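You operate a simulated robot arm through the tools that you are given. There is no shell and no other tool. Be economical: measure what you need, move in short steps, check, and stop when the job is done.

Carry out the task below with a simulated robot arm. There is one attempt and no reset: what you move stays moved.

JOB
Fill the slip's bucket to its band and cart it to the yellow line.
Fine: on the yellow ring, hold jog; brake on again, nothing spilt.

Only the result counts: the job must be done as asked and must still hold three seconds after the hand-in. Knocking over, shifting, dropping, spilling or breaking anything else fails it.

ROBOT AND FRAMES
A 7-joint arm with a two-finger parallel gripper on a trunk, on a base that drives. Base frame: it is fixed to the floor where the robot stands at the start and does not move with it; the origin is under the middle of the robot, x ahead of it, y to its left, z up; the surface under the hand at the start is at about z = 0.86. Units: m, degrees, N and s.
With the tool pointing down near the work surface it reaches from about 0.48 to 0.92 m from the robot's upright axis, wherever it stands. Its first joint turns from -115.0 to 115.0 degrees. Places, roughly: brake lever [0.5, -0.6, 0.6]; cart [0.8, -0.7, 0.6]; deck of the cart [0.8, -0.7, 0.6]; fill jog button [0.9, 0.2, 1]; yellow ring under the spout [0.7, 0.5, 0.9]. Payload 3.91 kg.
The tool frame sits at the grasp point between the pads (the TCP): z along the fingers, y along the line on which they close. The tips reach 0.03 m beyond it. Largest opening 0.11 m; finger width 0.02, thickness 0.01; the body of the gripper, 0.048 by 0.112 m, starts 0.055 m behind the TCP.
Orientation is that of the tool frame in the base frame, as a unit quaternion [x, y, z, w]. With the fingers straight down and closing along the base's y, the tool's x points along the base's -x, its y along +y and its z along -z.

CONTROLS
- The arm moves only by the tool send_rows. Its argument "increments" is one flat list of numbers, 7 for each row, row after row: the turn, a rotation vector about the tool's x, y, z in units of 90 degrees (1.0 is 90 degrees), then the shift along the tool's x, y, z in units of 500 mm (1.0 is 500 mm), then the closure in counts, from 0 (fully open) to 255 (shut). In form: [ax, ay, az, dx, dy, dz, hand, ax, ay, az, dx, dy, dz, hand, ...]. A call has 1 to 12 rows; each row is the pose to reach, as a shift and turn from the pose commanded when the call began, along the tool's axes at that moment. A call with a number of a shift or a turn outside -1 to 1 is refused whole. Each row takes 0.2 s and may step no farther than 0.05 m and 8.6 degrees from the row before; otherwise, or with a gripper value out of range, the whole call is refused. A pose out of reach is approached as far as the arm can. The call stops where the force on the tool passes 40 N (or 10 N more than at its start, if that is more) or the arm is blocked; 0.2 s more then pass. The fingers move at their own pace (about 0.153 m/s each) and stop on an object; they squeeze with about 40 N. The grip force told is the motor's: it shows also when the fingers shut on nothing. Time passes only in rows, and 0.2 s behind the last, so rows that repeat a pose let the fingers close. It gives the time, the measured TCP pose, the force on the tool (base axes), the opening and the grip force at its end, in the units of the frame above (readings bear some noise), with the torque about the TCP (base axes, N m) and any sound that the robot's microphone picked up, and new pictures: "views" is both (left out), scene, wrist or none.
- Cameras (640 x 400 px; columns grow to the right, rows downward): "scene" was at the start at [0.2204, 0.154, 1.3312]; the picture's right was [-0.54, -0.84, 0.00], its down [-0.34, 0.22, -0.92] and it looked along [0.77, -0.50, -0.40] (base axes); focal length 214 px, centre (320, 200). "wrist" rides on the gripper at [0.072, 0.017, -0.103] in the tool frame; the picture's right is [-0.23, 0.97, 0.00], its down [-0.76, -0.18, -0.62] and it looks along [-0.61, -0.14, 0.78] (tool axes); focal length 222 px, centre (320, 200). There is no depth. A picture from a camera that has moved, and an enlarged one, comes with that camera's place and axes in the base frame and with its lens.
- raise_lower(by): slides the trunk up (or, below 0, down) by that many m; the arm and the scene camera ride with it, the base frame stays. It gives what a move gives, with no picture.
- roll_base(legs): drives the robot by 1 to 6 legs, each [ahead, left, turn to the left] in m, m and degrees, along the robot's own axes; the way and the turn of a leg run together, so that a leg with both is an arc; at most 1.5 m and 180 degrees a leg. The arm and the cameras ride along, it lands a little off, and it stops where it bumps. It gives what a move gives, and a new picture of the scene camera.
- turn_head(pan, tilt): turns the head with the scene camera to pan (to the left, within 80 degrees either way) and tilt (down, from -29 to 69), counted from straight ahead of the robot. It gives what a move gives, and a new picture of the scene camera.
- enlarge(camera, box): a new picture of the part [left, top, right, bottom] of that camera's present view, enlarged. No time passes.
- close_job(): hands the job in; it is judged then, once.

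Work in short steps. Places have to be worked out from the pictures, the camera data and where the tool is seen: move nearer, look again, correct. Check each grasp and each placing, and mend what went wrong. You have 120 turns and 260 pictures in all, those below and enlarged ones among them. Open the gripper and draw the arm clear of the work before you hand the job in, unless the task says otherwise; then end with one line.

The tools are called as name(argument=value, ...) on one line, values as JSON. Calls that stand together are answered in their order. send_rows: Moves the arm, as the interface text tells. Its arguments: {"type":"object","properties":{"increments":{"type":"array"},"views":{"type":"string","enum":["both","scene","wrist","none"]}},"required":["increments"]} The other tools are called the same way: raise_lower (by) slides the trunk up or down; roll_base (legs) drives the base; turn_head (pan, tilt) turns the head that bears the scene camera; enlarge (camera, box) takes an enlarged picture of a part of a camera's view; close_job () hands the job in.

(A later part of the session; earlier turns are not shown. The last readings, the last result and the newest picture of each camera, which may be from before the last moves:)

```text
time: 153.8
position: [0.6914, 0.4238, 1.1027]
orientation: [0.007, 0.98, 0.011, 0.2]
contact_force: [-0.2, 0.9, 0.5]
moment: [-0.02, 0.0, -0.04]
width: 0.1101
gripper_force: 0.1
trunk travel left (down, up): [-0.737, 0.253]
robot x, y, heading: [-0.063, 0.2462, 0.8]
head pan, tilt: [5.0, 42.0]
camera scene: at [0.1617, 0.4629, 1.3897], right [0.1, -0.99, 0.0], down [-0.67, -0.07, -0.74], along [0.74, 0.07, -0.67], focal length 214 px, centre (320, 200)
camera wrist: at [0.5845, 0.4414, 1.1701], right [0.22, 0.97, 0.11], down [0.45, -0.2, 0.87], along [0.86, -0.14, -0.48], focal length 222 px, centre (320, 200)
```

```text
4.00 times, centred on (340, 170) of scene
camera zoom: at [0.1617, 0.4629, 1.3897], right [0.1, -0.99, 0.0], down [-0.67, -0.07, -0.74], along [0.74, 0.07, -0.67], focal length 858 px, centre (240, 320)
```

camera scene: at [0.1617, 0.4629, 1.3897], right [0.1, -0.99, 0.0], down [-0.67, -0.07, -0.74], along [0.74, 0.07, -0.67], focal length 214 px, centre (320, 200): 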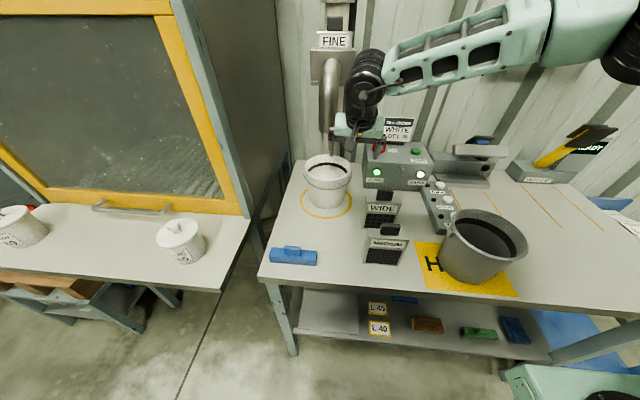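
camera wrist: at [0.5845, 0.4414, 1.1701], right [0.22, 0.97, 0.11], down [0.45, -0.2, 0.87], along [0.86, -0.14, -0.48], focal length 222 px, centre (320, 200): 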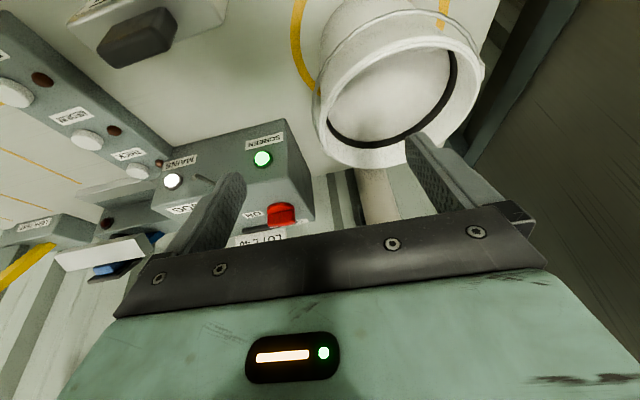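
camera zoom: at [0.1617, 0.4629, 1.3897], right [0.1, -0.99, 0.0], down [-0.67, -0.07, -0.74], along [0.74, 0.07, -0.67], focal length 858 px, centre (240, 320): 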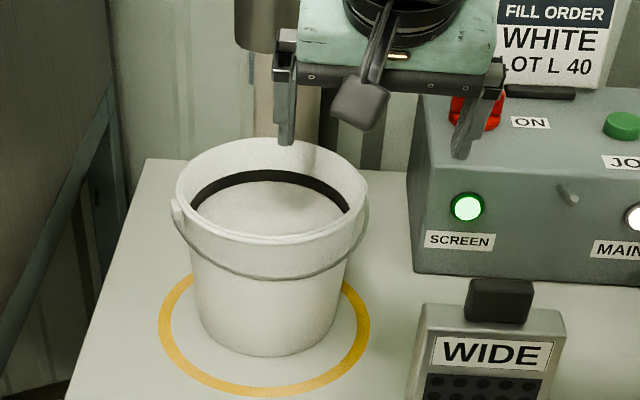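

The left finger lines up with the bucket's inside and the right with the outside. Slide in 0.145 m along the tool axis.

send_rows(increments=[0, 0, 0, 0, 0.008, 0.07, 0, 0, 0, 0, 0, 0.008, 0.14, 0, 0, 0, 0, 0, 0.008, 0.2, 0, 0, 0, 0, 0, 0.008, 0.25, 0, 0, 0, 0, 0, 0.008, 0.29, 0], views="both")

enlarge(camera="scene", box=[290, 120, 390, 220])

```text
time: 155.0
position: [0.7478, 0.4317, 0.9677]
orientation: [0.008, 0.98, 0.011, 0.2]
contact_force: [-0.8, 0.2, -0.1]
moment: [0.0, -0.02, -0.02]
width: 0.1097
gripper_force: 0.0
trunk travel left (down, up): [-0.737, 0.253]
robot x, y, heading: [-0.0634, 0.252, 0.8]
head pan, tilt: [5.0, 42.0]
camera scene: at [0.1618, 0.4629, 1.3897], right [0.1, -0.99, 0.0], down [-0.67, -0.07, -0.74], along [0.74, 0.07, -0.67], focal length 214 px, centre (320, 200)
camera wrist: at [0.6417, 0.4492, 1.0351], right [0.22, 0.97, 0.11], down [0.45, -0.2, 0.87], along [0.86, -0.14, -0.48], focal length 222 px, centre (320, 200)
```

scene: 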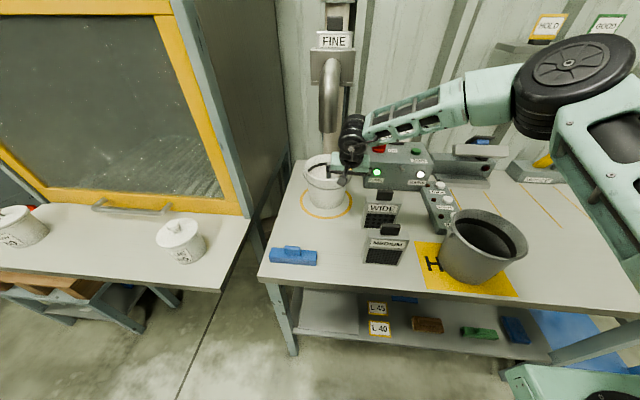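
wrist: 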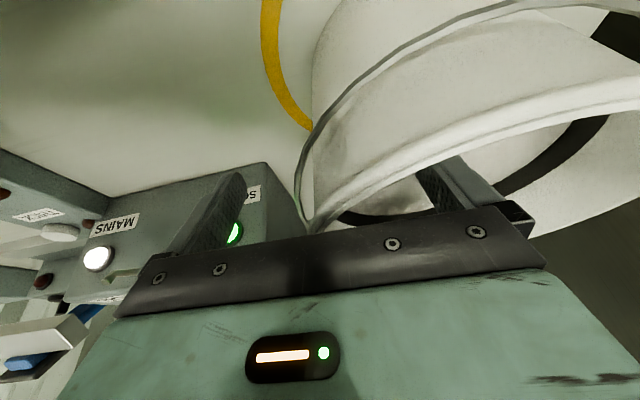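

```text
4.00 times, centred on (340, 170) of scene
camera zoom: at [0.1618, 0.4629, 1.3897], right [0.1, -0.99, 0.0], down [-0.67, -0.07, -0.74], along [0.74, 0.07, -0.67], focal length 858 px, centre (240, 320)
```

zoom: 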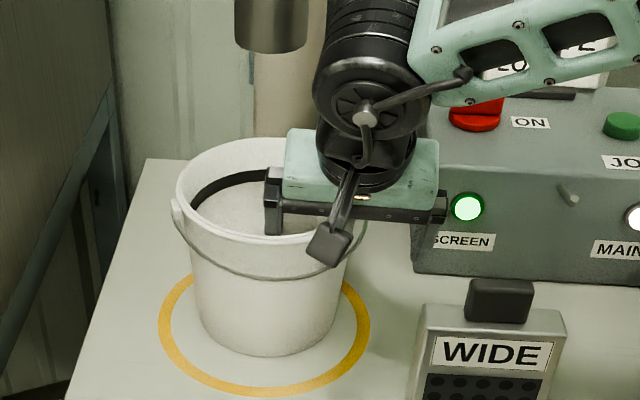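

Both fingers straddle the wall and it is centred. Close.

send_rows(increments=[0, 0, 0, 0, 0, 0, 150, 0, 0, 0, 0, 0, 0, 220, 0, 0, 0, 0, 0, 0, 255, 0, 0, 0, 0, 0, 0, 255, 0, 0, 0, 0, 0, 0, 255], views="wrist")

enlarge(camera="scene", box=[290, 120, 390, 220])

```text
time: 156.2
position: [0.7485, 0.4307, 0.9668]
orientation: [0.007, 0.98, 0.012, 0.199]
contact_force: [-0.8, 2.8, 7.1]
moment: [1.3, 0.76, 0.02]
width: 0.0099
gripper_force: 40.1
trunk travel left (down, up): [-0.737, 0.253]
robot x, y, heading: [-0.0591, 0.2488, 0.7]
head pan, tilt: [5.0, 42.0]
camera wrist: at [0.6415, 0.4494, 1.0357], right [0.22, 0.97, 0.11], down [0.45, -0.2, 0.87], along [0.86, -0.14, -0.48], focal length 222 px, centre (320, 200)
```

wrist: 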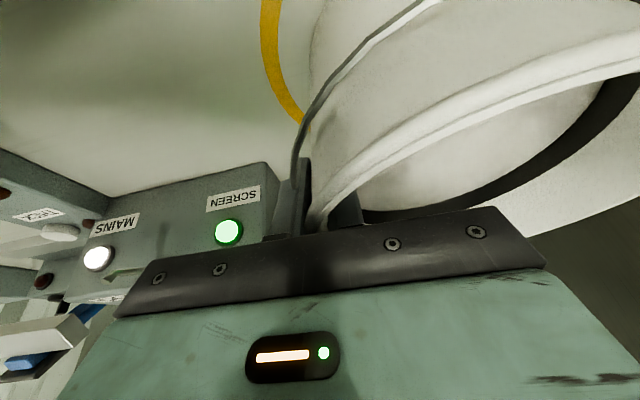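

```text
4.00 times, centred on (340, 170) of scene
camera zoom: at [0.1617, 0.463, 1.3897], right [0.1, -0.99, 0.0], down [-0.67, -0.07, -0.74], along [0.74, 0.07, -0.67], focal length 858 px, centre (240, 320)
```

zoom: 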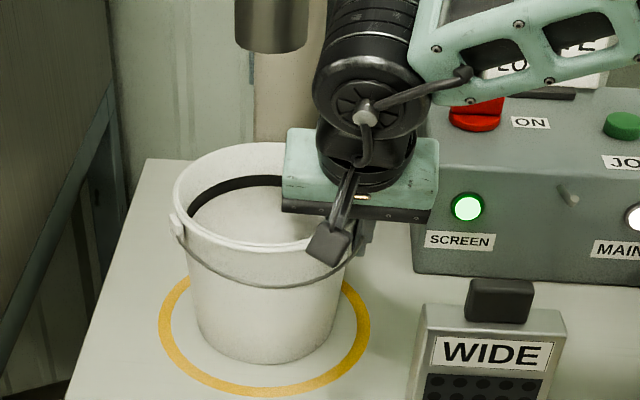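

Gripped deep. The wall taper makes the far side press down (moment +1.3); I roll the tool 6° to align with the wall, then lift 12 mm.

send_rows(increments=[-0.035, 0, 0, 0, 0, 0, 255, -0.07, 0, 0, 0, 0, 0, 255, -0.07, 0, 0, 0, 0, 0, 255], views="none")

raise_lower(by=0.015)

enlarge(camera="scene", box=[290, 120, 390, 220])

```text
time: 157.0
position: [0.7479, 0.4303, 0.9664]
orientation: [-0.003, 0.978, 0.063, 0.2]
contact_force: [0.0, -1.7, -0.1]
moment: [-0.75, 0.03, 0.0]
width: 0.009
gripper_force: 40.2
trunk travel left (down, up): [-0.737, 0.253]
robot x, y, heading: [-0.0584, 0.2487, 0.8]
head pan, tilt: [5.0, 42.0]
```

```text
time: 157.7
position: [0.7471, 0.4304, 0.982]
orientation: [-0.003, 0.978, 0.064, 0.2]
contact_force: [0.1, 1.2, -8.2]
moment: [-0.64, -0.05, 0.0]
width: 0.0087
gripper_force: 39.8
trunk travel left (down, up): [-0.752, 0.238]
robot x, y, heading: [-0.0561, 0.2475, 0.9]
head pan, tilt: [5.0, 42.0]
```

```text
4.00 times, centred on (340, 170) of scene
camera zoom: at [0.1625, 0.4631, 1.4045], right [0.1, -0.99, 0.0], down [-0.67, -0.07, -0.74], along [0.74, 0.07, -0.67], focal length 858 px, centre (240, 320)
```

zoom: 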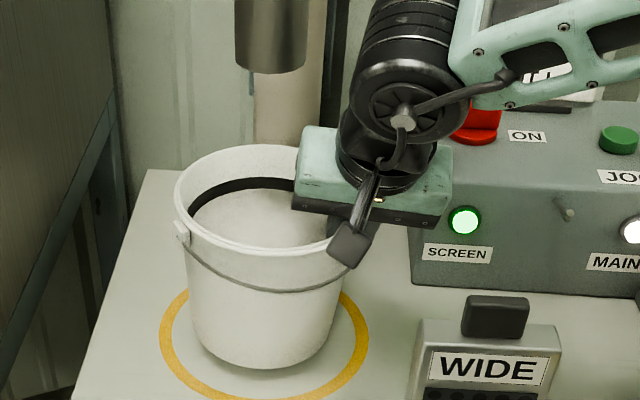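

Total load is only ~0.85 kg and the bucket hangs level. Roll back 0.13 m from under the spout.

roll_base(legs=[[-0.13, 0, 0]])

raise_lower(by=0.2)

send_rows(increments=[0, 0, 0, 0, 0, 0, 255], views="both")

```text
time: 158.9
position: [0.6177, 0.4309, 0.982]
orientation: [-0.003, 0.978, 0.064, 0.199]
contact_force: [-0.5, 0.1, -9.1]
moment: [-0.64, -0.04, -0.01]
width: 0.0085
gripper_force: 40.3
trunk travel left (down, up): [-0.752, 0.238]
robot x, y, heading: [-0.1897, 0.2454, 0.8]
head pan, tilt: [5.0, 42.0]
camera scene: at [0.0323, 0.4619, 1.4045], right [0.1, -0.99, 0.0], down [-0.67, -0.07, -0.74], along [0.74, 0.08, -0.67], focal length 214 px, centre (320, 200)
```

scene: 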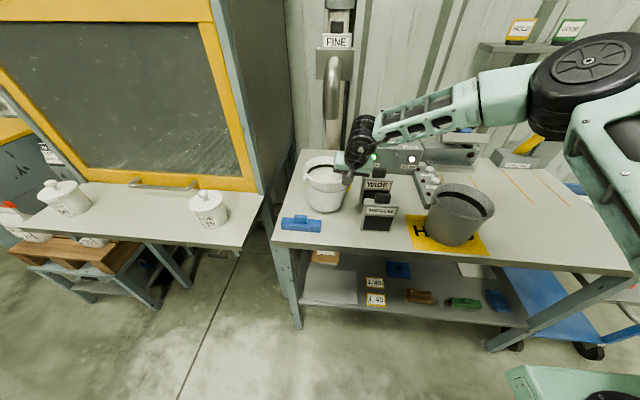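

```text
time: 161.1
position: [0.6175, 0.4311, 1.1821]
orientation: [-0.004, 0.978, 0.064, 0.199]
contact_force: [0.8, -0.2, -8.9]
moment: [-0.63, -0.04, 0.0]
width: 0.0087
gripper_force: 40.0
trunk travel left (down, up): [-0.952, 0.038]
robot x, y, heading: [-0.1932, 0.2499, 0.6]
head pan, tilt: [5.0, 42.0]
```

```text
time: 161.5
position: [0.6176, 0.4305, 1.1823]
orientation: [-0.005, 0.978, 0.065, 0.199]
contact_force: [-0.1, -0.3, -8.3]
moment: [-0.63, 0.02, -0.01]
width: 0.0089
gripper_force: 40.0
trunk travel left (down, up): [-0.952, 0.038]
robot x, y, heading: [-0.1912, 0.2433, 1.0]
head pan, tilt: [5.0, 42.0]
camera scene: at [0.0323, 0.4619, 1.6045], right [0.1, -0.99, 0.0], down [-0.67, -0.07, -0.74], along [0.74, 0.08, -0.67], focal length 214 px, centre (320, 200)
camera wrist: at [0.5106, 0.4374, 1.2513], right [0.18, 0.96, 0.21], down [0.46, -0.27, 0.84], along [0.87, -0.05, -0.49], focal length 222 px, centre (320, 200)
```

scene: 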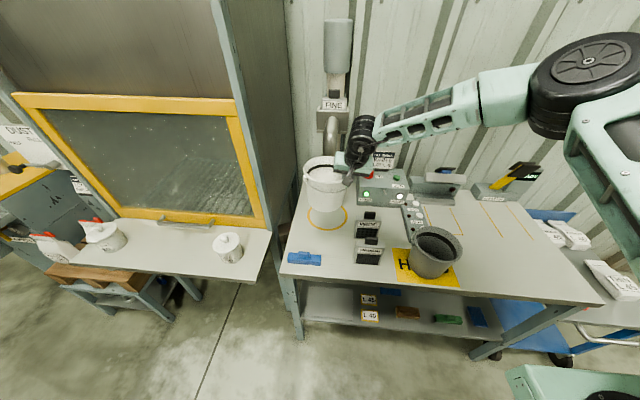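
wrist: 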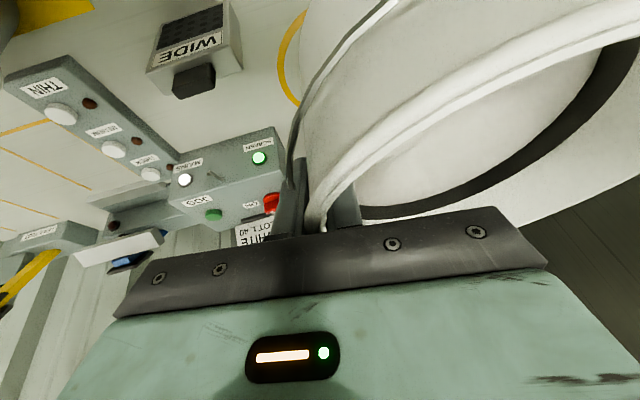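

Bucket is clear. Let me look at the cart region with the head before carrying it there.

turn_head(pan=-45, tilt=35)

enlarge(camera="scene", box=[100, 120, 420, 330])

```text
time: 162.7
position: [0.6168, 0.4318, 1.1824]
orientation: [-0.004, 0.978, 0.064, 0.2]
contact_force: [0.5, -0.2, -8.8]
moment: [-0.63, -0.03, -0.02]
width: 0.0086
gripper_force: 39.9
trunk travel left (down, up): [-0.952, 0.038]
robot x, y, heading: [-0.1927, 0.2448, 1.1]
head pan, tilt: [-45.0, 35.0]
camera scene: at [0.0123, 0.3921, 1.615], right [-0.7, -0.72, 0.0], down [-0.41, 0.4, -0.82], along [0.59, -0.57, -0.57], focal length 214 px, centre (320, 200)
```

scene: 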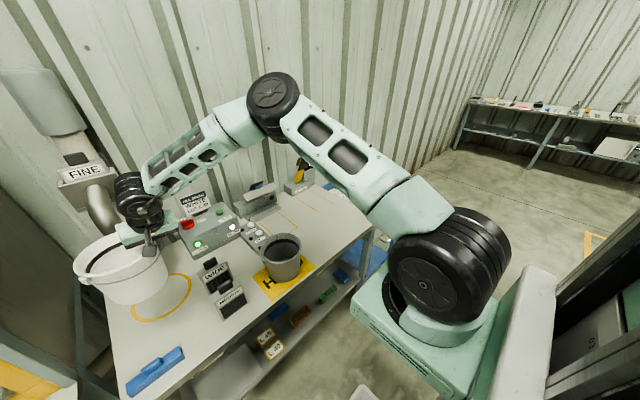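

```text
1.90 times, centred on (260, 225) of scene
camera zoom: at [0.0123, 0.3921, 1.615], right [-0.7, -0.72, 0.0], down [-0.41, 0.4, -0.82], along [0.59, -0.57, -0.57], focal length 408 px, centre (434, 152)
```

zoom: 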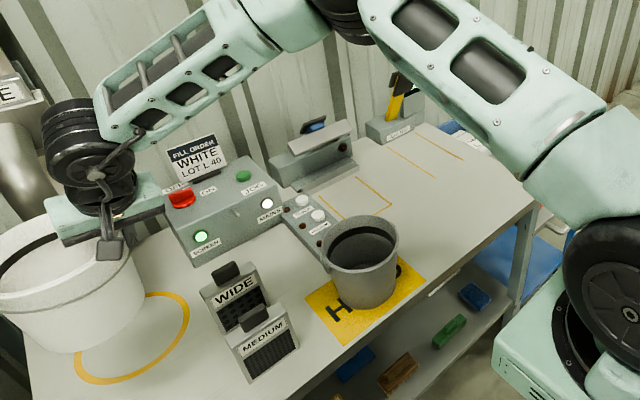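

Bucket hangs level. I raise the last bit and roll right 0.75 m toward the cart.

raise_lower(by=0.035)

roll_base(legs=[[0, -0.4, 0], [0, -0.35, 0]])

send_rows(increments=[0, 0, 0, 0, 0, 0, 255], views="wrist")

```text
time: 163.5
position: [0.6178, 0.4319, 1.2175]
orientation: [-0.004, 0.978, 0.065, 0.199]
contact_force: [-0.5, -0.7, -8.8]
moment: [-0.6, -0.07, -0.04]
width: 0.0087
gripper_force: 39.7
trunk travel left (down, up): [-0.987, 0.003]
robot x, y, heading: [-0.1943, 0.2418, 0.8]
head pan, tilt: [-45.0, 35.0]
```

```text
time: 167.8
position: [0.6274, -0.3249, 1.2176]
orientation: [0.0, 0.978, 0.064, 0.2]
contact_force: [-0.2, 0.6, -8.3]
moment: [-0.6, -0.01, -0.01]
width: 0.0085
gripper_force: 40.2
trunk travel left (down, up): [-0.987, 0.003]
robot x, y, heading: [-0.1839, -0.506, 0.5]
head pan, tilt: [-45.0, 35.0]
camera scene: at [0.0219, -0.3596, 1.65], right [-0.7, -0.71, 0.0], down [-0.41, 0.4, -0.82], along [0.58, -0.58, -0.57], focal length 214 px, centre (320, 200)
```

scene: 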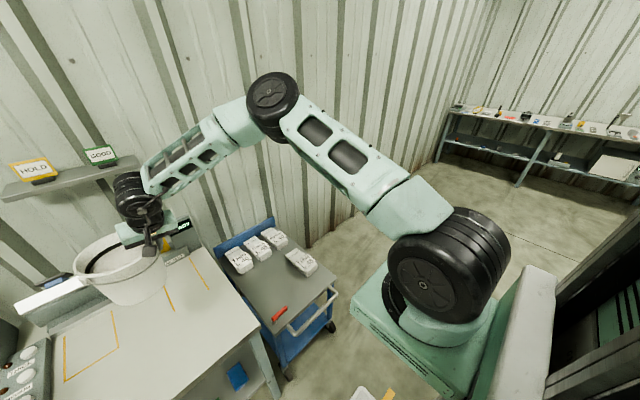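

```text
time: 168.2
position: [0.6273, -0.3263, 1.2174]
orientation: [-0.001, 0.978, 0.063, 0.199]
contact_force: [-0.1, 0.1, -8.0]
moment: [-0.58, -0.05, -0.05]
width: 0.0087
gripper_force: 39.9
trunk travel left (down, up): [-0.987, 0.003]
robot x, y, heading: [-0.1795, -0.5012, 0.1]
head pan, tilt: [-45.0, 35.0]
camera wrist: at [0.5203, -0.319, 1.2857], right [0.18, 0.96, 0.21], down [0.46, -0.27, 0.84], along [0.87, -0.06, -0.49], focal length 222 px, centre (320, 200)
```

wrist: 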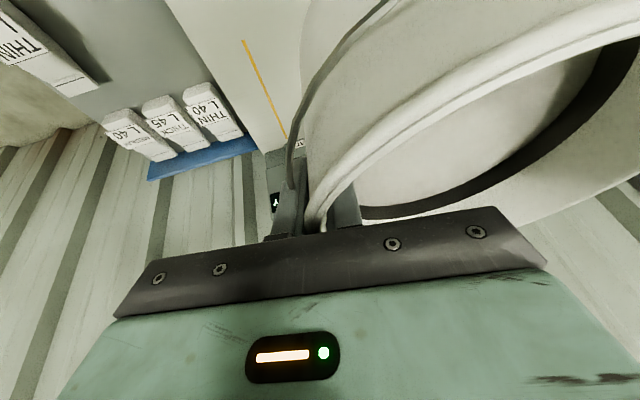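

Now a clear view of the cart; enlarge it.

enlarge(camera="scene", box=[200, 210, 360, 380])

turn_head(pan=-35, tilt=60)

```text
2.35 times, centred on (280, 295) of scene
camera zoom: at [0.0219, -0.3598, 1.65], right [-0.7, -0.71, 0.0], down [-0.41, 0.4, -0.82], along [0.58, -0.58, -0.57], focal length 505 px, centre (414, -24)
```

zoom: 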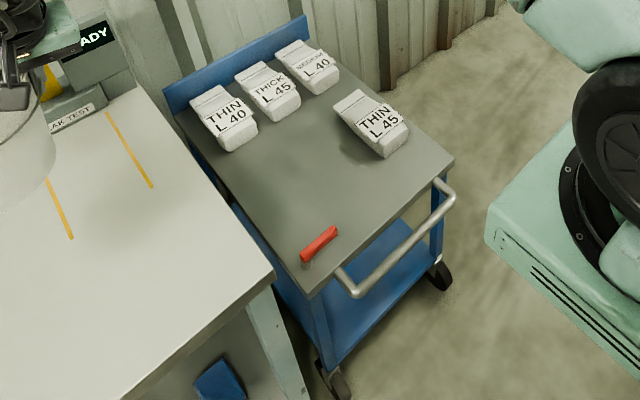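

```text
time: 169.1
position: [0.6273, -0.3259, 1.2173]
orientation: [0.0, 0.978, 0.065, 0.2]
contact_force: [-0.7, 0.4, -8.1]
moment: [-0.6, -0.05, -0.04]
width: 0.0086
gripper_force: 39.7
trunk travel left (down, up): [-0.987, 0.003]
robot x, y, heading: [-0.1815, -0.5019, 0.0]
head pan, tilt: [-35.0, 60.0]
camera scene: at [0.0141, -0.3359, 1.6157], right [-0.57, -0.82, 0.0], down [-0.71, 0.49, -0.5], along [0.41, -0.28, -0.87], focal length 214 px, centre (320, 200)
```

scene: 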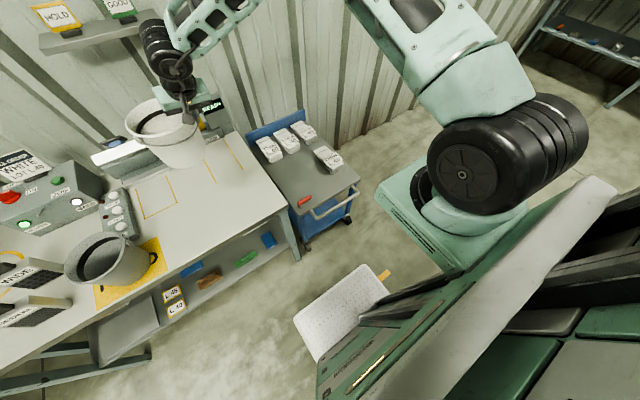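

Deck z≈0.6 with free room at about (0.71,-0.665); the lever lies at x≈0.527, y -0.56…-0.64. Roll ahead 0.14 m, then swing the bucket over the deck at height.

roll_base(legs=[[0.14, 0, 0]])

send_rows(increments=[0, 0, 0, 0.004, -0.04, -0.007, 255, 0, 0, 0, 0.012, -0.11, -0.02, 255, 0, 0, 0, 0.02, -0.18, -0.034, 255, 0, 0, 0, 0.028, -0.25, -0.047, 255, 0, 0, 0, 0.035, -0.32, -0.06, 255, 0, 0, 0, 0.043, -0.39, -0.073, 255, 0, 0, 0, 0.051, -0.46, -0.086, 255, 0, 0, 0, 0.058, -0.53, -0.099, 255, 0, 0, 0, 0.066, -0.6, -0.112, 255, 0, 0, 0, 0.074, -0.67, -0.125, 255, 0, 0, 0, 0.082, -0.75, -0.14, 255, 0, 0, 0, 0.089, -0.81, -0.151, 255], views="both")

```text
time: 170.5
position: [0.7679, -0.3251, 1.2169]
orientation: [0.001, 0.978, 0.064, 0.2]
contact_force: [-0.6, -0.9, -8.1]
moment: [-0.63, -0.01, -0.01]
width: 0.0091
gripper_force: 40.5
trunk travel left (down, up): [-0.987, 0.003]
robot x, y, heading: [-0.0413, -0.4987, 0.4]
head pan, tilt: [-35.0, 60.0]
camera scene: at [0.1546, -0.335, 1.6157], right [-0.57, -0.82, 0.0], down [-0.71, 0.49, -0.5], along [0.41, -0.28, -0.87], focal length 214 px, centre (320, 200)
```

scene: 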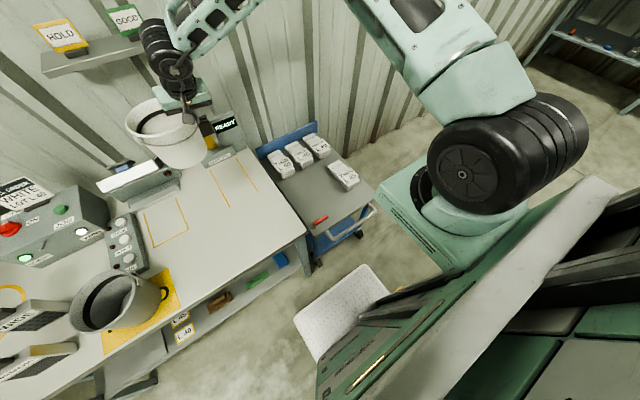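

```text
time: 173.1
position: [0.7087, -0.7383, 1.2184]
orientation: [-0.001, 0.978, 0.064, 0.2]
contact_force: [0.5, 1.3, -9.7]
moment: [-0.63, 0.0, 0.04]
width: 0.0086
gripper_force: 40.5
trunk travel left (down, up): [-0.987, 0.003]
robot x, y, heading: [-0.045, -0.5011, 0.4]
head pan, tilt: [-35.0, 60.0]
camera scene: at [0.155, -0.335, 1.6157], right [-0.57, -0.82, 0.0], down [-0.71, 0.49, -0.5], along [0.41, -0.28, -0.87], focal length 214 px, centre (320, 200)
camera wrist: at [0.6019, -0.7304, 1.2873], right [0.18, 0.96, 0.21], down [0.46, -0.27, 0.84], along [0.87, -0.06, -0.49], focal length 222 px, centre (320, 200)
```

scene: 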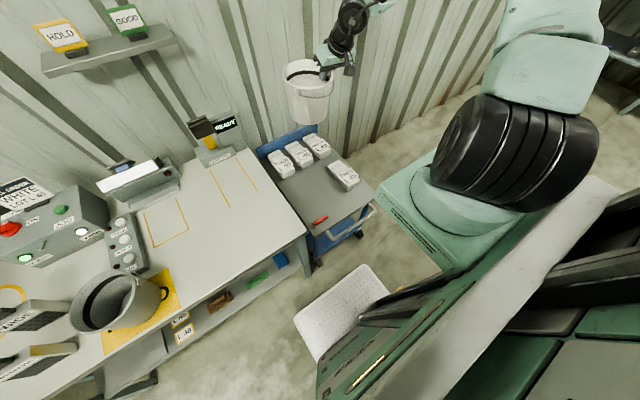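
wrist: 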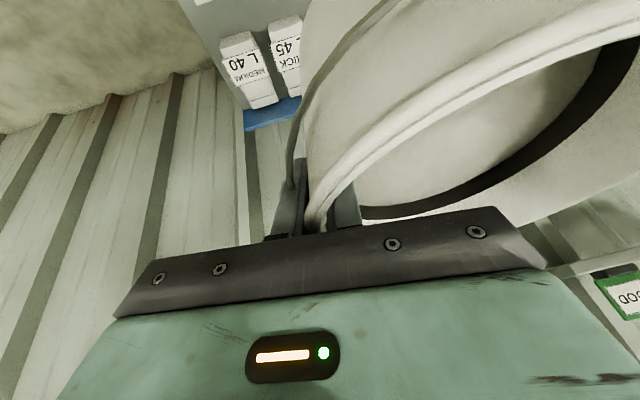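

Bucket is above the deck spot. Lower by the trunk 0.4 m and look.

raise_lower(by=-0.4)

turn_head(pan=-35, tilt=50)

enlarge(camera="scene", box=[220, 60, 400, 230])

```text
time: 176.9
position: [0.708, -0.7388, 0.8182]
orientation: [0.0, 0.978, 0.064, 0.2]
contact_force: [0.0, -0.7, -9.7]
moment: [-0.62, 0.01, 0.01]
width: 0.0087
gripper_force: 39.5
trunk travel left (down, up): [-0.587, 0.403]
robot x, y, heading: [-0.0416, -0.5017, 0.4]
head pan, tilt: [-35.0, 60.0]
```

```text
time: 177.6
position: [0.7089, -0.7366, 0.8181]
orientation: [0.0, 0.978, 0.064, 0.2]
contact_force: [-0.5, 0.2, -8.5]
moment: [-0.62, -0.03, 0.0]
width: 0.0088
gripper_force: 39.7
trunk travel left (down, up): [-0.587, 0.403]
robot x, y, heading: [-0.0391, -0.5024, 0.6]
head pan, tilt: [-35.0, 50.0]
camera scene: at [0.1632, -0.3411, 1.2283], right [-0.57, -0.82, 0.0], down [-0.63, 0.44, -0.64], along [0.53, -0.37, -0.77], focal length 214 px, centre (320, 200)
```

scene: 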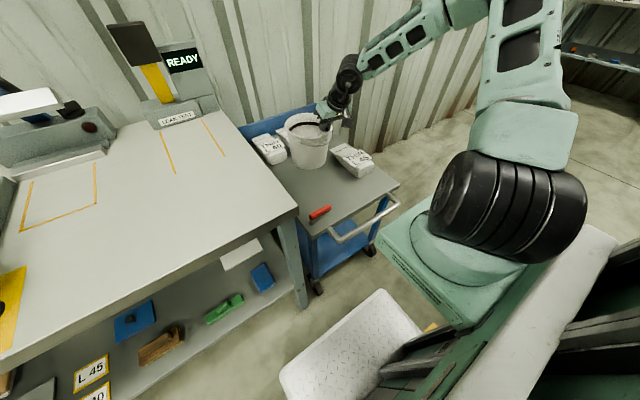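

```text
2.35 times, centred on (310, 145) of scene
camera zoom: at [0.1632, -0.3411, 1.2283], right [-0.57, -0.82, 0.0], down [-0.63, 0.44, -0.64], along [0.53, -0.37, -0.77], focal length 505 px, centre (344, 329)
```

zoom: 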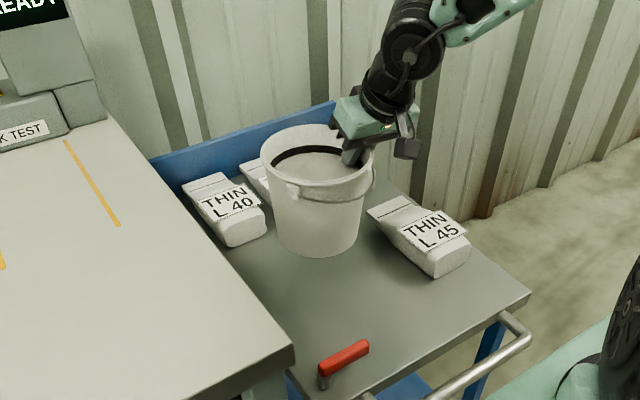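

Placement spot is clear. Lower a further 0.09 m, then finish slowly with force watch.

raise_lower(by=-0.09)

send_rows(increments=[0, 0, 0, 0.0078, -0.0025, 0.0183, 255, 0, 0, 0, 0.0156, -0.005, 0.0365, 255, 0, 0, 0, 0.0195, -0.0064, 0.0457, 255], views="none")

```text
time: 178.9
position: [0.7082, -0.738, 0.7287]
orientation: [0.001, 0.978, 0.063, 0.201]
contact_force: [-0.4, 0.0, -9.6]
moment: [-0.63, -0.03, 0.0]
width: 0.0084
gripper_force: 40.3
trunk travel left (down, up): [-0.497, 0.493]
robot x, y, heading: [-0.039, -0.5011, 0.4]
head pan, tilt: [-35.0, 50.0]
```

```text
time: 179.5
position: [0.7116, -0.7362, 0.7185]
orientation: [-0.002, 0.976, 0.063, 0.208]
contact_force: [-6.2, -1.4, 26.0]
moment: [-0.28, 1.11, 0.1]
width: 0.0088
gripper_force: 39.2
trunk travel left (down, up): [-0.497, 0.493]
robot x, y, heading: [-0.0389, -0.5016, 0.2]
head pan, tilt: [-35.0, 50.0]
stopped in row 3: the force on the tool passed its limit at 55 N (the readings are from after the stop); the commanded pose is now the measured one
```

The deck is reached. Ease up 3 mm and look.

send_rows(increments=[0, 0, 0, -0.0024, 0.0008, -0.0055, 255, 0, 0, 0, -0.0024, 0.0008, -0.0055, 255], views="none")

enlarge(camera="scene", box=[240, 100, 400, 240])

```text
time: 180.1
position: [0.7105, -0.7361, 0.7181]
orientation: [-0.001, 0.977, 0.064, 0.205]
contact_force: [4.6, -0.9, 5.2]
moment: [-0.54, -0.31, -0.05]
width: 0.0091
gripper_force: 40.2
trunk travel left (down, up): [-0.497, 0.493]
robot x, y, heading: [-0.0407, -0.5038, 0.4]
head pan, tilt: [-35.0, 50.0]
```

```text
2.86 times, centred on (320, 170) of scene
camera zoom: at [0.1629, -0.3411, 1.1382], right [-0.57, -0.82, 0.0], down [-0.63, 0.44, -0.64], along [0.53, -0.37, -0.77], focal length 613 px, centre (320, 286)
```

zoom: 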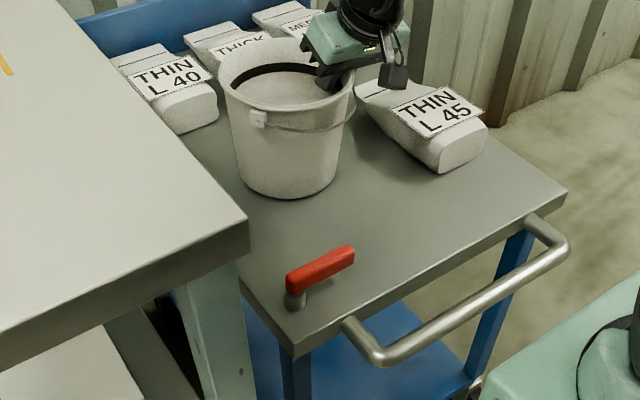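

Bucket stands on the deck. Open to a moderate gap and withdraw along the tool axis.

send_rows(increments=[0, 0, 0, 0, 0, 0, 200, 0, 0, 0, 0, 0, 0, 160, 0, 0, 0, 0, 0, 0, 160, 0, 0, 0, 0, 0, -0.05, 160, 0, 0, 0, 0, 0, -0.12, 160, 0, 0, 0, 0, 0, -0.2, 160, 0, 0, 0, 0, 0, -0.28, 160, 0, 0, 0, 0, 0, -0.36, 160], views="both")

enlarge(camera="scene", box=[240, 100, 400, 240])

```text
time: 181.9
position: [0.6363, -0.7581, 0.8792]
orientation: [0.0, 0.977, 0.064, 0.206]
contact_force: [0.1, 0.0, 0.2]
moment: [0.01, 0.0, -0.03]
width: 0.041
gripper_force: 0.1
trunk travel left (down, up): [-0.497, 0.493]
robot x, y, heading: [-0.0395, -0.5014, 0.5]
head pan, tilt: [-35.0, 50.0]
camera scene: at [0.163, -0.341, 1.1383], right [-0.57, -0.82, 0.0], down [-0.63, 0.44, -0.64], along [0.53, -0.37, -0.77], focal length 214 px, centre (320, 200)
camera wrist: at [0.5285, -0.7502, 0.9479], right [0.18, 0.96, 0.21], down [0.45, -0.27, 0.85], along [0.87, -0.06, -0.48], focal length 222 px, centre (320, 200)
```

scene: 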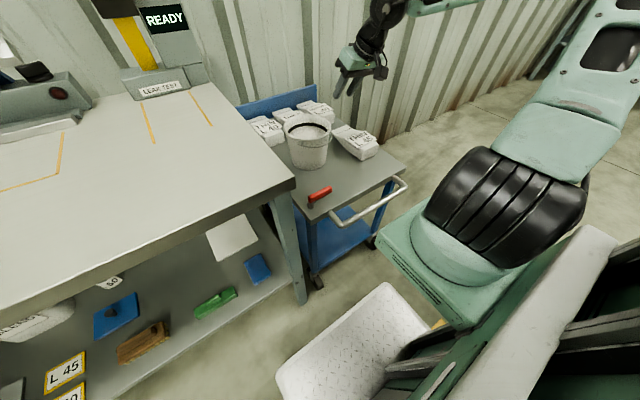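
wrist: 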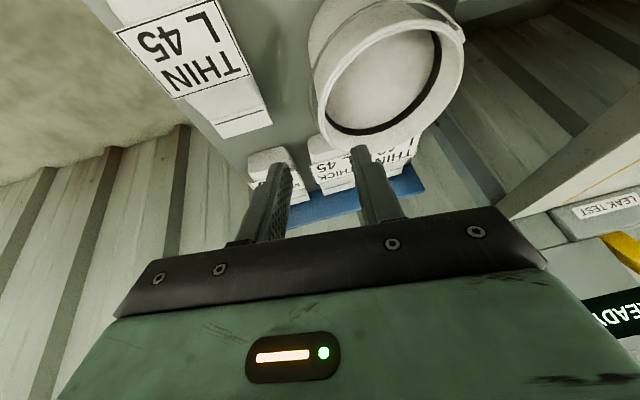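

```text
2.86 times, centred on (320, 170) of scene
camera zoom: at [0.163, -0.341, 1.1383], right [-0.57, -0.82, 0.0], down [-0.63, 0.44, -0.64], along [0.53, -0.37, -0.77], focal length 613 px, centre (320, 286)
```

zoom: 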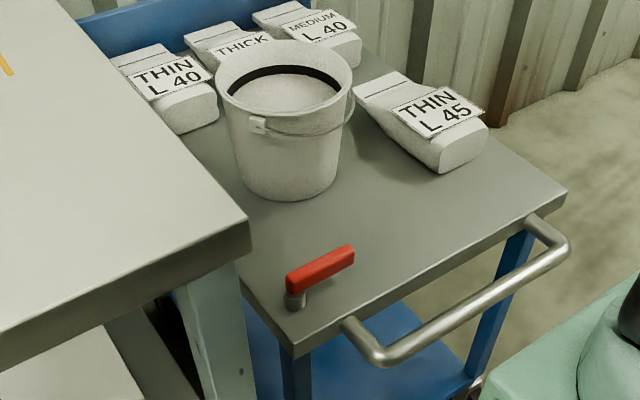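

Bucket stands safely on the deck with level unchanged. Next the brake: the red bar pivots on a post at about (0.517,-0.556) and extends to (0.53,-0.64), z≈0.635. I set the tool vertical, fingers shut, beside its free end.

send_rows(increments=[0.014, 0.044, 0, 0.06, 0.04, -0.01, 255, 0.028, 0.088, 0, 0.12, 0.08, 0.01, 255, 0.042, 0.132, 0, 0.19, 0.12, 0.04, 255, 0.056, 0.176, 0, 0.25, 0.16, 0.08, 255, 0.07, 0.22, 0, 0.31, 0.2, 0.115, 255, 0.082, 0.264, 0, 0.377, 0.239, 0.151, 255], views="both")

enlarge(camera="scene", box=[270, 140, 400, 250])

```text
time: 183.3
position: [0.4941, -0.6259, 0.7534]
orientation: [-0.001, 1.0, -0.001, 0.0]
contact_force: [-0.4, -0.1, -0.2]
moment: [0.03, 0.01, -0.01]
width: 0.0
gripper_force: 38.3
trunk travel left (down, up): [-0.497, 0.493]
robot x, y, heading: [-0.0361, -0.5008, 0.2]
head pan, tilt: [-35.0, 50.0]
camera scene: at [0.1629, -0.3413, 1.1384], right [-0.57, -0.82, 0.0], down [-0.63, 0.44, -0.64], along [0.53, -0.37, -0.77], focal length 214 px, centre (320, 200)
camera wrist: at [0.422, -0.6079, 0.8568], right [0.23, 0.97, 0.0], down [0.76, -0.18, 0.62], along [0.61, -0.14, -0.78], focal length 222 px, centre (320, 200)
```

scene: 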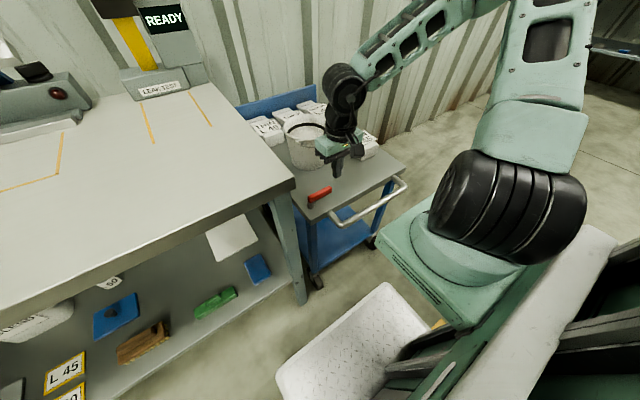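
wrist: 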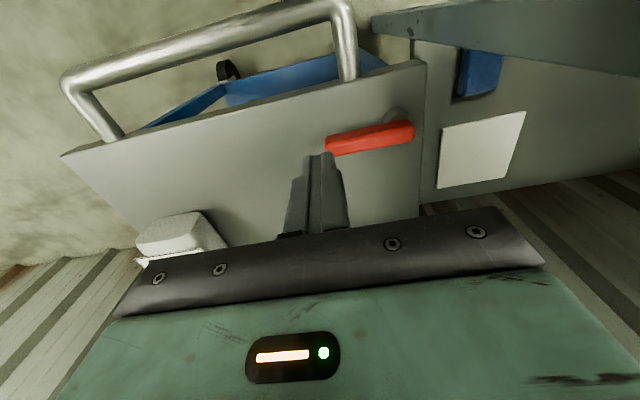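

```text
3.64 times, centred on (335, 195) of scene
camera zoom: at [0.1629, -0.3413, 1.1384], right [-0.57, -0.82, 0.0], down [-0.63, 0.44, -0.64], along [0.53, -0.37, -0.77], focal length 780 px, centre (266, 218)
```

zoom: 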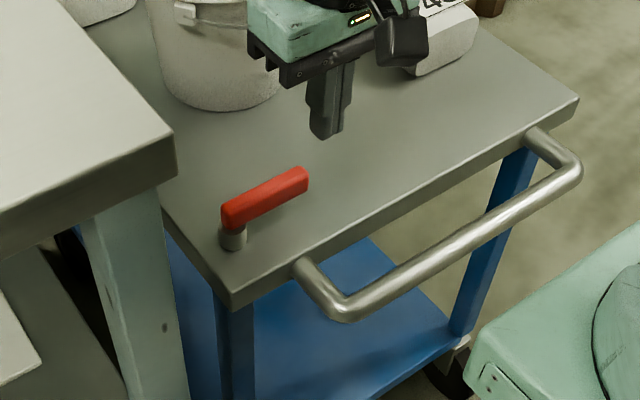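

Bar spans y -0.535…-0.626 at x≈0.527. Descend on its -x side near the free end and push +x by ~5 cm.

send_rows(increments=[0, 0, 0, 0, 0.02, 0.08, 255, 0, 0, 0, 0, 0.028, 0.16, 255, 0, 0, 0, 0, 0.028, 0.194, 255, 0, 0, 0, -0.04, 0.028, 0.194, 255, 0, 0, 0, -0.08, 0.028, 0.194, 255, 0, 0, 0, -0.11, 0.032, 0.194, 255], views="both")

enlarge(camera="scene", box=[270, 140, 400, 250])

```text
time: 184.7
position: [0.5459, -0.6095, 0.6556]
orientation: [0.0, 1.0, 0.0, 0.0]
contact_force: [-0.7, 0.1, -0.1]
moment: [0.0, 0.02, -0.02]
width: 0.0002
gripper_force: 37.6
trunk travel left (down, up): [-0.497, 0.493]
robot x, y, heading: [-0.0433, -0.506, 0.3]
head pan, tilt: [-35.0, 50.0]
camera scene: at [0.1629, -0.3411, 1.1384], right [-0.57, -0.82, 0.0], down [-0.63, 0.44, -0.64], along [0.53, -0.37, -0.77], focal length 214 px, centre (320, 200)
camera wrist: at [0.4738, -0.5915, 0.7595], right [0.23, 0.97, 0.0], down [0.76, -0.18, 0.62], along [0.61, -0.14, -0.78], focal length 222 px, centre (320, 200)
```

scene: 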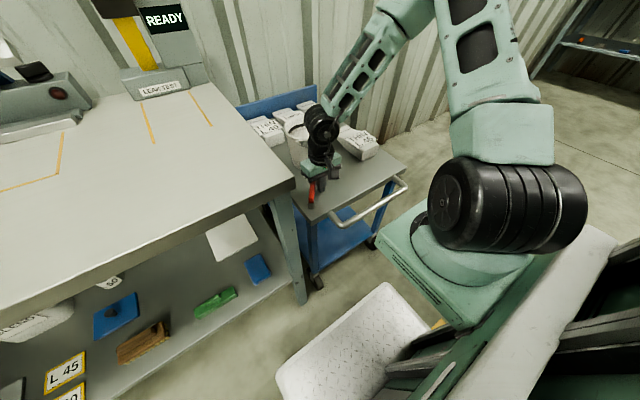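
wrist: 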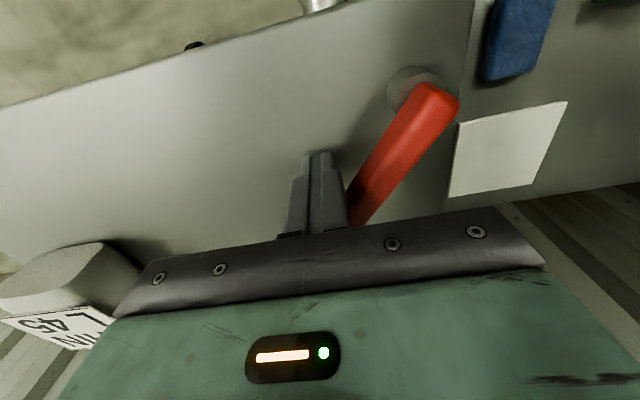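

```text
3.64 times, centred on (335, 195) of scene
camera zoom: at [0.1629, -0.3411, 1.1384], right [-0.57, -0.82, 0.0], down [-0.63, 0.44, -0.64], along [0.53, -0.37, -0.77], focal length 780 px, centre (266, 218)
```

zoom: 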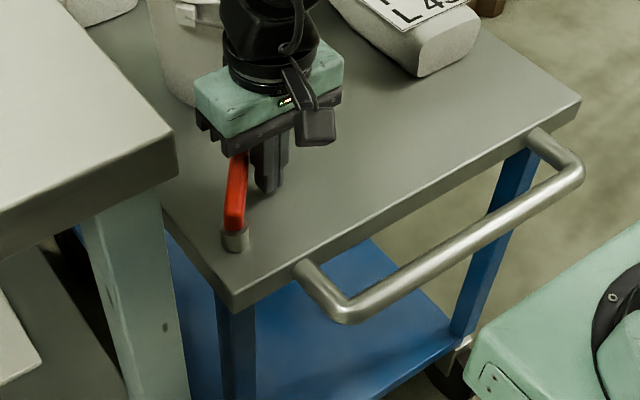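

The lever swings freely (about 50°). Continue the arc to 90°.

send_rows(increments=[0, 0, 0, -0.03, 0.02, 0, 255, 0, 0, 0, -0.055, 0.05, 0, 255, 0, 0, 0, -0.065, 0.08, 0, 255, 0, 0, 0, -0.065, 0.1, 0, 255], views="wrist")

enlarge(camera="scene", box=[270, 140, 400, 250])

```text
time: 185.7
position: [0.5794, -0.5729, 0.6527]
orientation: [0.004, 1.0, -0.01, -0.003]
contact_force: [-2.0, -11.1, 2.9]
moment: [0.21, 0.04, 0.13]
width: 0.0
gripper_force: 37.6
trunk travel left (down, up): [-0.497, 0.493]
robot x, y, heading: [-0.0412, -0.5038, 0.4]
head pan, tilt: [-35.0, 50.0]
stopped in row 4: the force on the tool passed its limit at 45 N (the readings are from after the stop); the commanded pose is now the measured one
camera wrist: at [0.508, -0.5521, 0.7573], right [0.24, 0.97, -0.02], down [0.76, -0.17, 0.62], along [0.6, -0.16, -0.78], focal length 222 px, centre (320, 200)
```

wrist: 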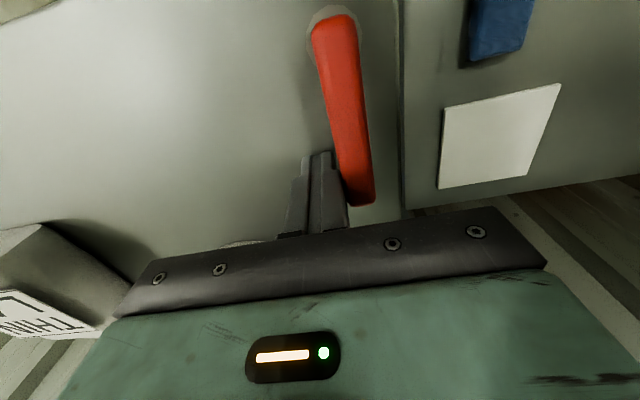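

```text
3.64 times, centred on (335, 195) of scene
camera zoom: at [0.1629, -0.3423, 1.1385], right [-0.57, -0.82, 0.0], down [-0.63, 0.44, -0.64], along [0.53, -0.37, -0.77], focal length 780 px, centre (266, 218)
```

zoom: 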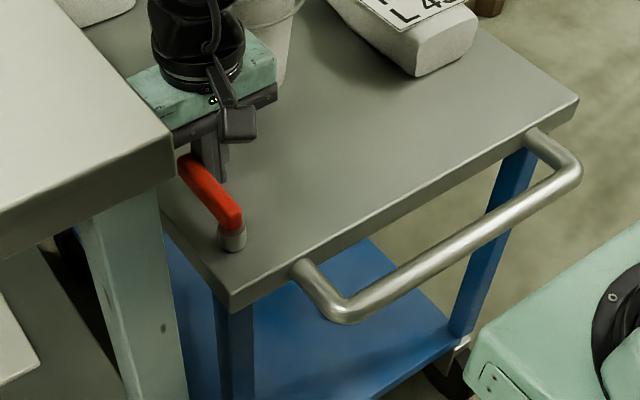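

The lever hit its stop at ~85–90°: brake released. Back away, rise, and turn the hand 90° above the handle.

send_rows(increments=[0, 0, 0, 0, -0.06, 0, 255, 0, 0, 0, 0.02, -0.08, -0.09, 255, 0, 0, 0, 0.04, -0.1, -0.18, 255, 0, 0, -0.09, 0.09, -0.13, -0.2, 200, 0, 0, -0.18, 0.14, -0.16, -0.2, 139, 0, 0, -0.27, 0.19, -0.19, -0.2, 139, 0, 0, -0.36, 0.24, -0.22, -0.2, 139, 0, 0, -0.45, 0.28, -0.25, -0.2, 139, 0, 0, -0.54, 0.32, -0.28, -0.2, 139, 0, 0, -0.63, 0.32, -0.284, -0.2, 139, 0, 0, -0.72, 0.32, -0.284, -0.2, 139, 0, 0, -0.81, 0.32, -0.284, -0.2, 139], views="none")

send_rows(increments=[0, 0, -0.09, 0, 0, 0, 139, 0, 0, -0.18, 0, 0, 0, 139], views="both")

```text
time: 188.3
position: [0.4487, -0.6612, 0.7828]
orientation: [-0.59, 0.808, -0.005, -0.009]
contact_force: [0.3, 0.1, -0.6]
moment: [0.02, 0.03, -0.01]
width: 0.0499
gripper_force: 0.0
out of reach, approached as far as the arm can: row 8, 9, 10, 11, 12
trunk travel left (down, up): [-0.497, 0.493]
robot x, y, heading: [-0.0427, -0.503, 0.2]
head pan, tilt: [-35.0, 50.0]
```

```text
time: 188.9
position: [0.4422, -0.5942, 0.8061]
orientation: [-0.698, 0.716, -0.003, -0.009]
contact_force: [-0.1, -0.5, -0.1]
moment: [-0.02, -0.02, 0.01]
width: 0.0502
gripper_force: 0.1
out of reach, approached as far as the arm can: row 1, 2
trunk travel left (down, up): [-0.497, 0.493]
robot x, y, heading: [-0.0363, -0.5055, 0.2]
head pan, tilt: [-35.0, 50.0]
camera scene: at [0.163, -0.3421, 1.1383], right [-0.57, -0.82, 0.0], down [-0.63, 0.44, -0.64], along [0.53, -0.37, -0.77], focal length 214 px, centre (320, 200)
camera wrist: at [0.4255, -0.6634, 0.9116], right [-0.97, 0.25, 0.0], down [0.2, 0.77, 0.61], along [0.15, 0.59, -0.79], focal length 222 px, centre (320, 200)
```

scene: 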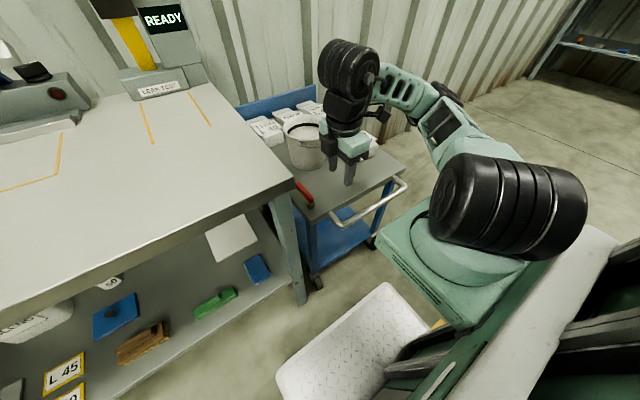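
wrist: 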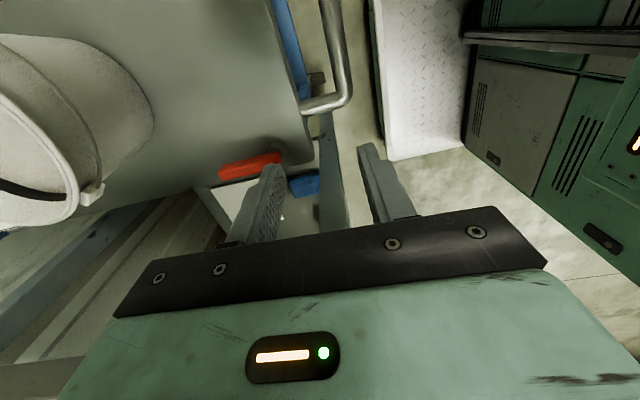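

Too near the body for that posture. I'll roll back 0.2 m and use the standard orientation: closed fingers hooked in the gap between handle and deck.

roll_base(legs=[[-0.2, 0, 0]])

send_rows(increments=[0, 0, 0.09, 0.02, -0.04, 0, 255, 0, 0, 0.18, 0.04, -0.08, 0, 255, 0, 0, 0.27, 0.06, -0.12, 0, 255, 0, 0, 0.36, 0.08, -0.16, 0, 255, 0, 0, 0.45, 0.1, -0.2, 0, 255, 0, 0, 0.54, 0.12, -0.24, 0, 255, 0, 0, 0.63, 0.15, -0.28, 0.01, 255, 0, 0, 0.72, 0.18, -0.32, 0.02, 255, 0, 0, 0.81, 0.21, -0.36, 0.03, 255, 0, 0, 0.9, 0.24, -0.38, 0.04, 255, 0, 0, 0.983, 0.24, -0.4, 0.04, 255], views="both")

```text
time: 190.5
position: [0.2529, -0.5983, 0.8057]
orientation: [-0.697, 0.717, -0.005, -0.009]
contact_force: [-0.2, 0.7, 0.5]
moment: [-0.01, -0.02, 0.0]
width: 0.0499
gripper_force: 0.0
trunk travel left (down, up): [-0.497, 0.493]
robot x, y, heading: [-0.2333, -0.5069, -0.0]
head pan, tilt: [-35.0, 50.0]
camera scene: at [-0.0288, -0.3449, 1.1385], right [-0.57, -0.82, 0.0], down [-0.63, 0.44, -0.64], along [0.53, -0.37, -0.77], focal length 214 px, centre (320, 200)
```

scene: 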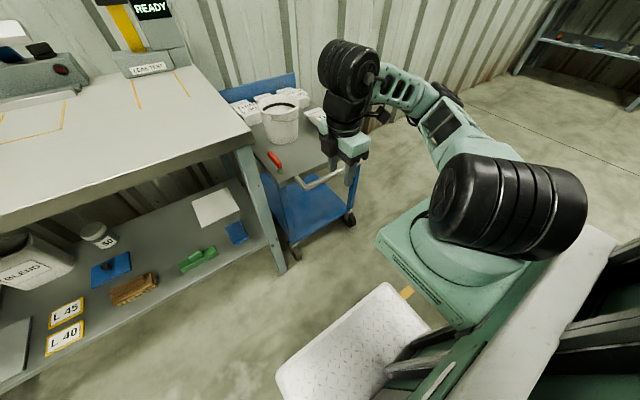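

```text
time: 192.9
position: [0.4483, -0.7249, 0.7869]
orientation: [0.002, 1.0, -0.01, -0.004]
contact_force: [0.5, -0.3, -0.8]
moment: [0.04, -0.02, -0.05]
width: 0.0
gripper_force: 37.7
trunk travel left (down, up): [-0.497, 0.493]
robot x, y, heading: [-0.2327, -0.5043, 0.1]
head pan, tilt: [-35.0, 50.0]
camera scene: at [-0.0285, -0.3452, 1.1385], right [-0.57, -0.82, 0.0], down [-0.63, 0.44, -0.64], along [0.53, -0.37, -0.77], focal length 214 px, centre (320, 200)
camera wrist: at [0.3779, -0.7046, 0.891], right [0.23, 0.97, -0.02], down [0.77, -0.17, 0.62], along [0.6, -0.16, -0.78], focal length 222 px, centre (320, 200)
```

scene: 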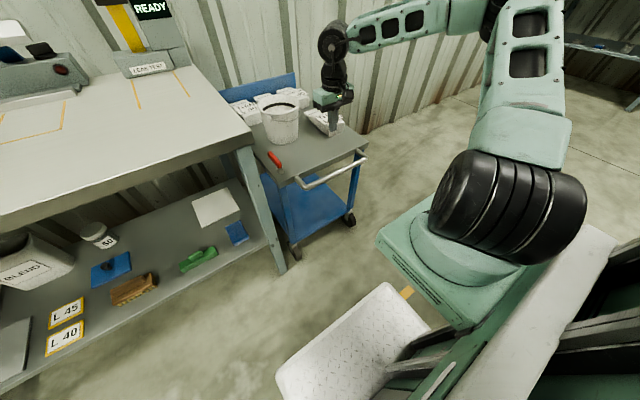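
wrist: 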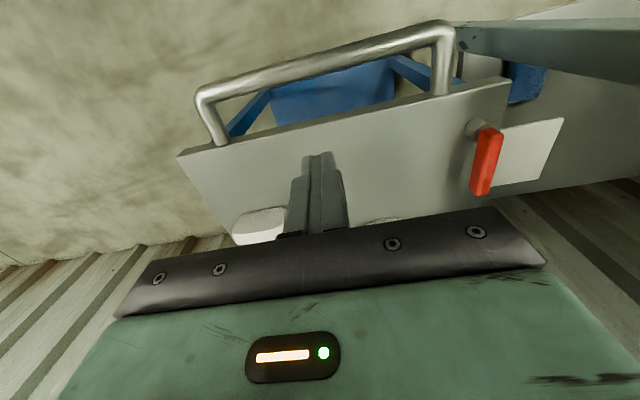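

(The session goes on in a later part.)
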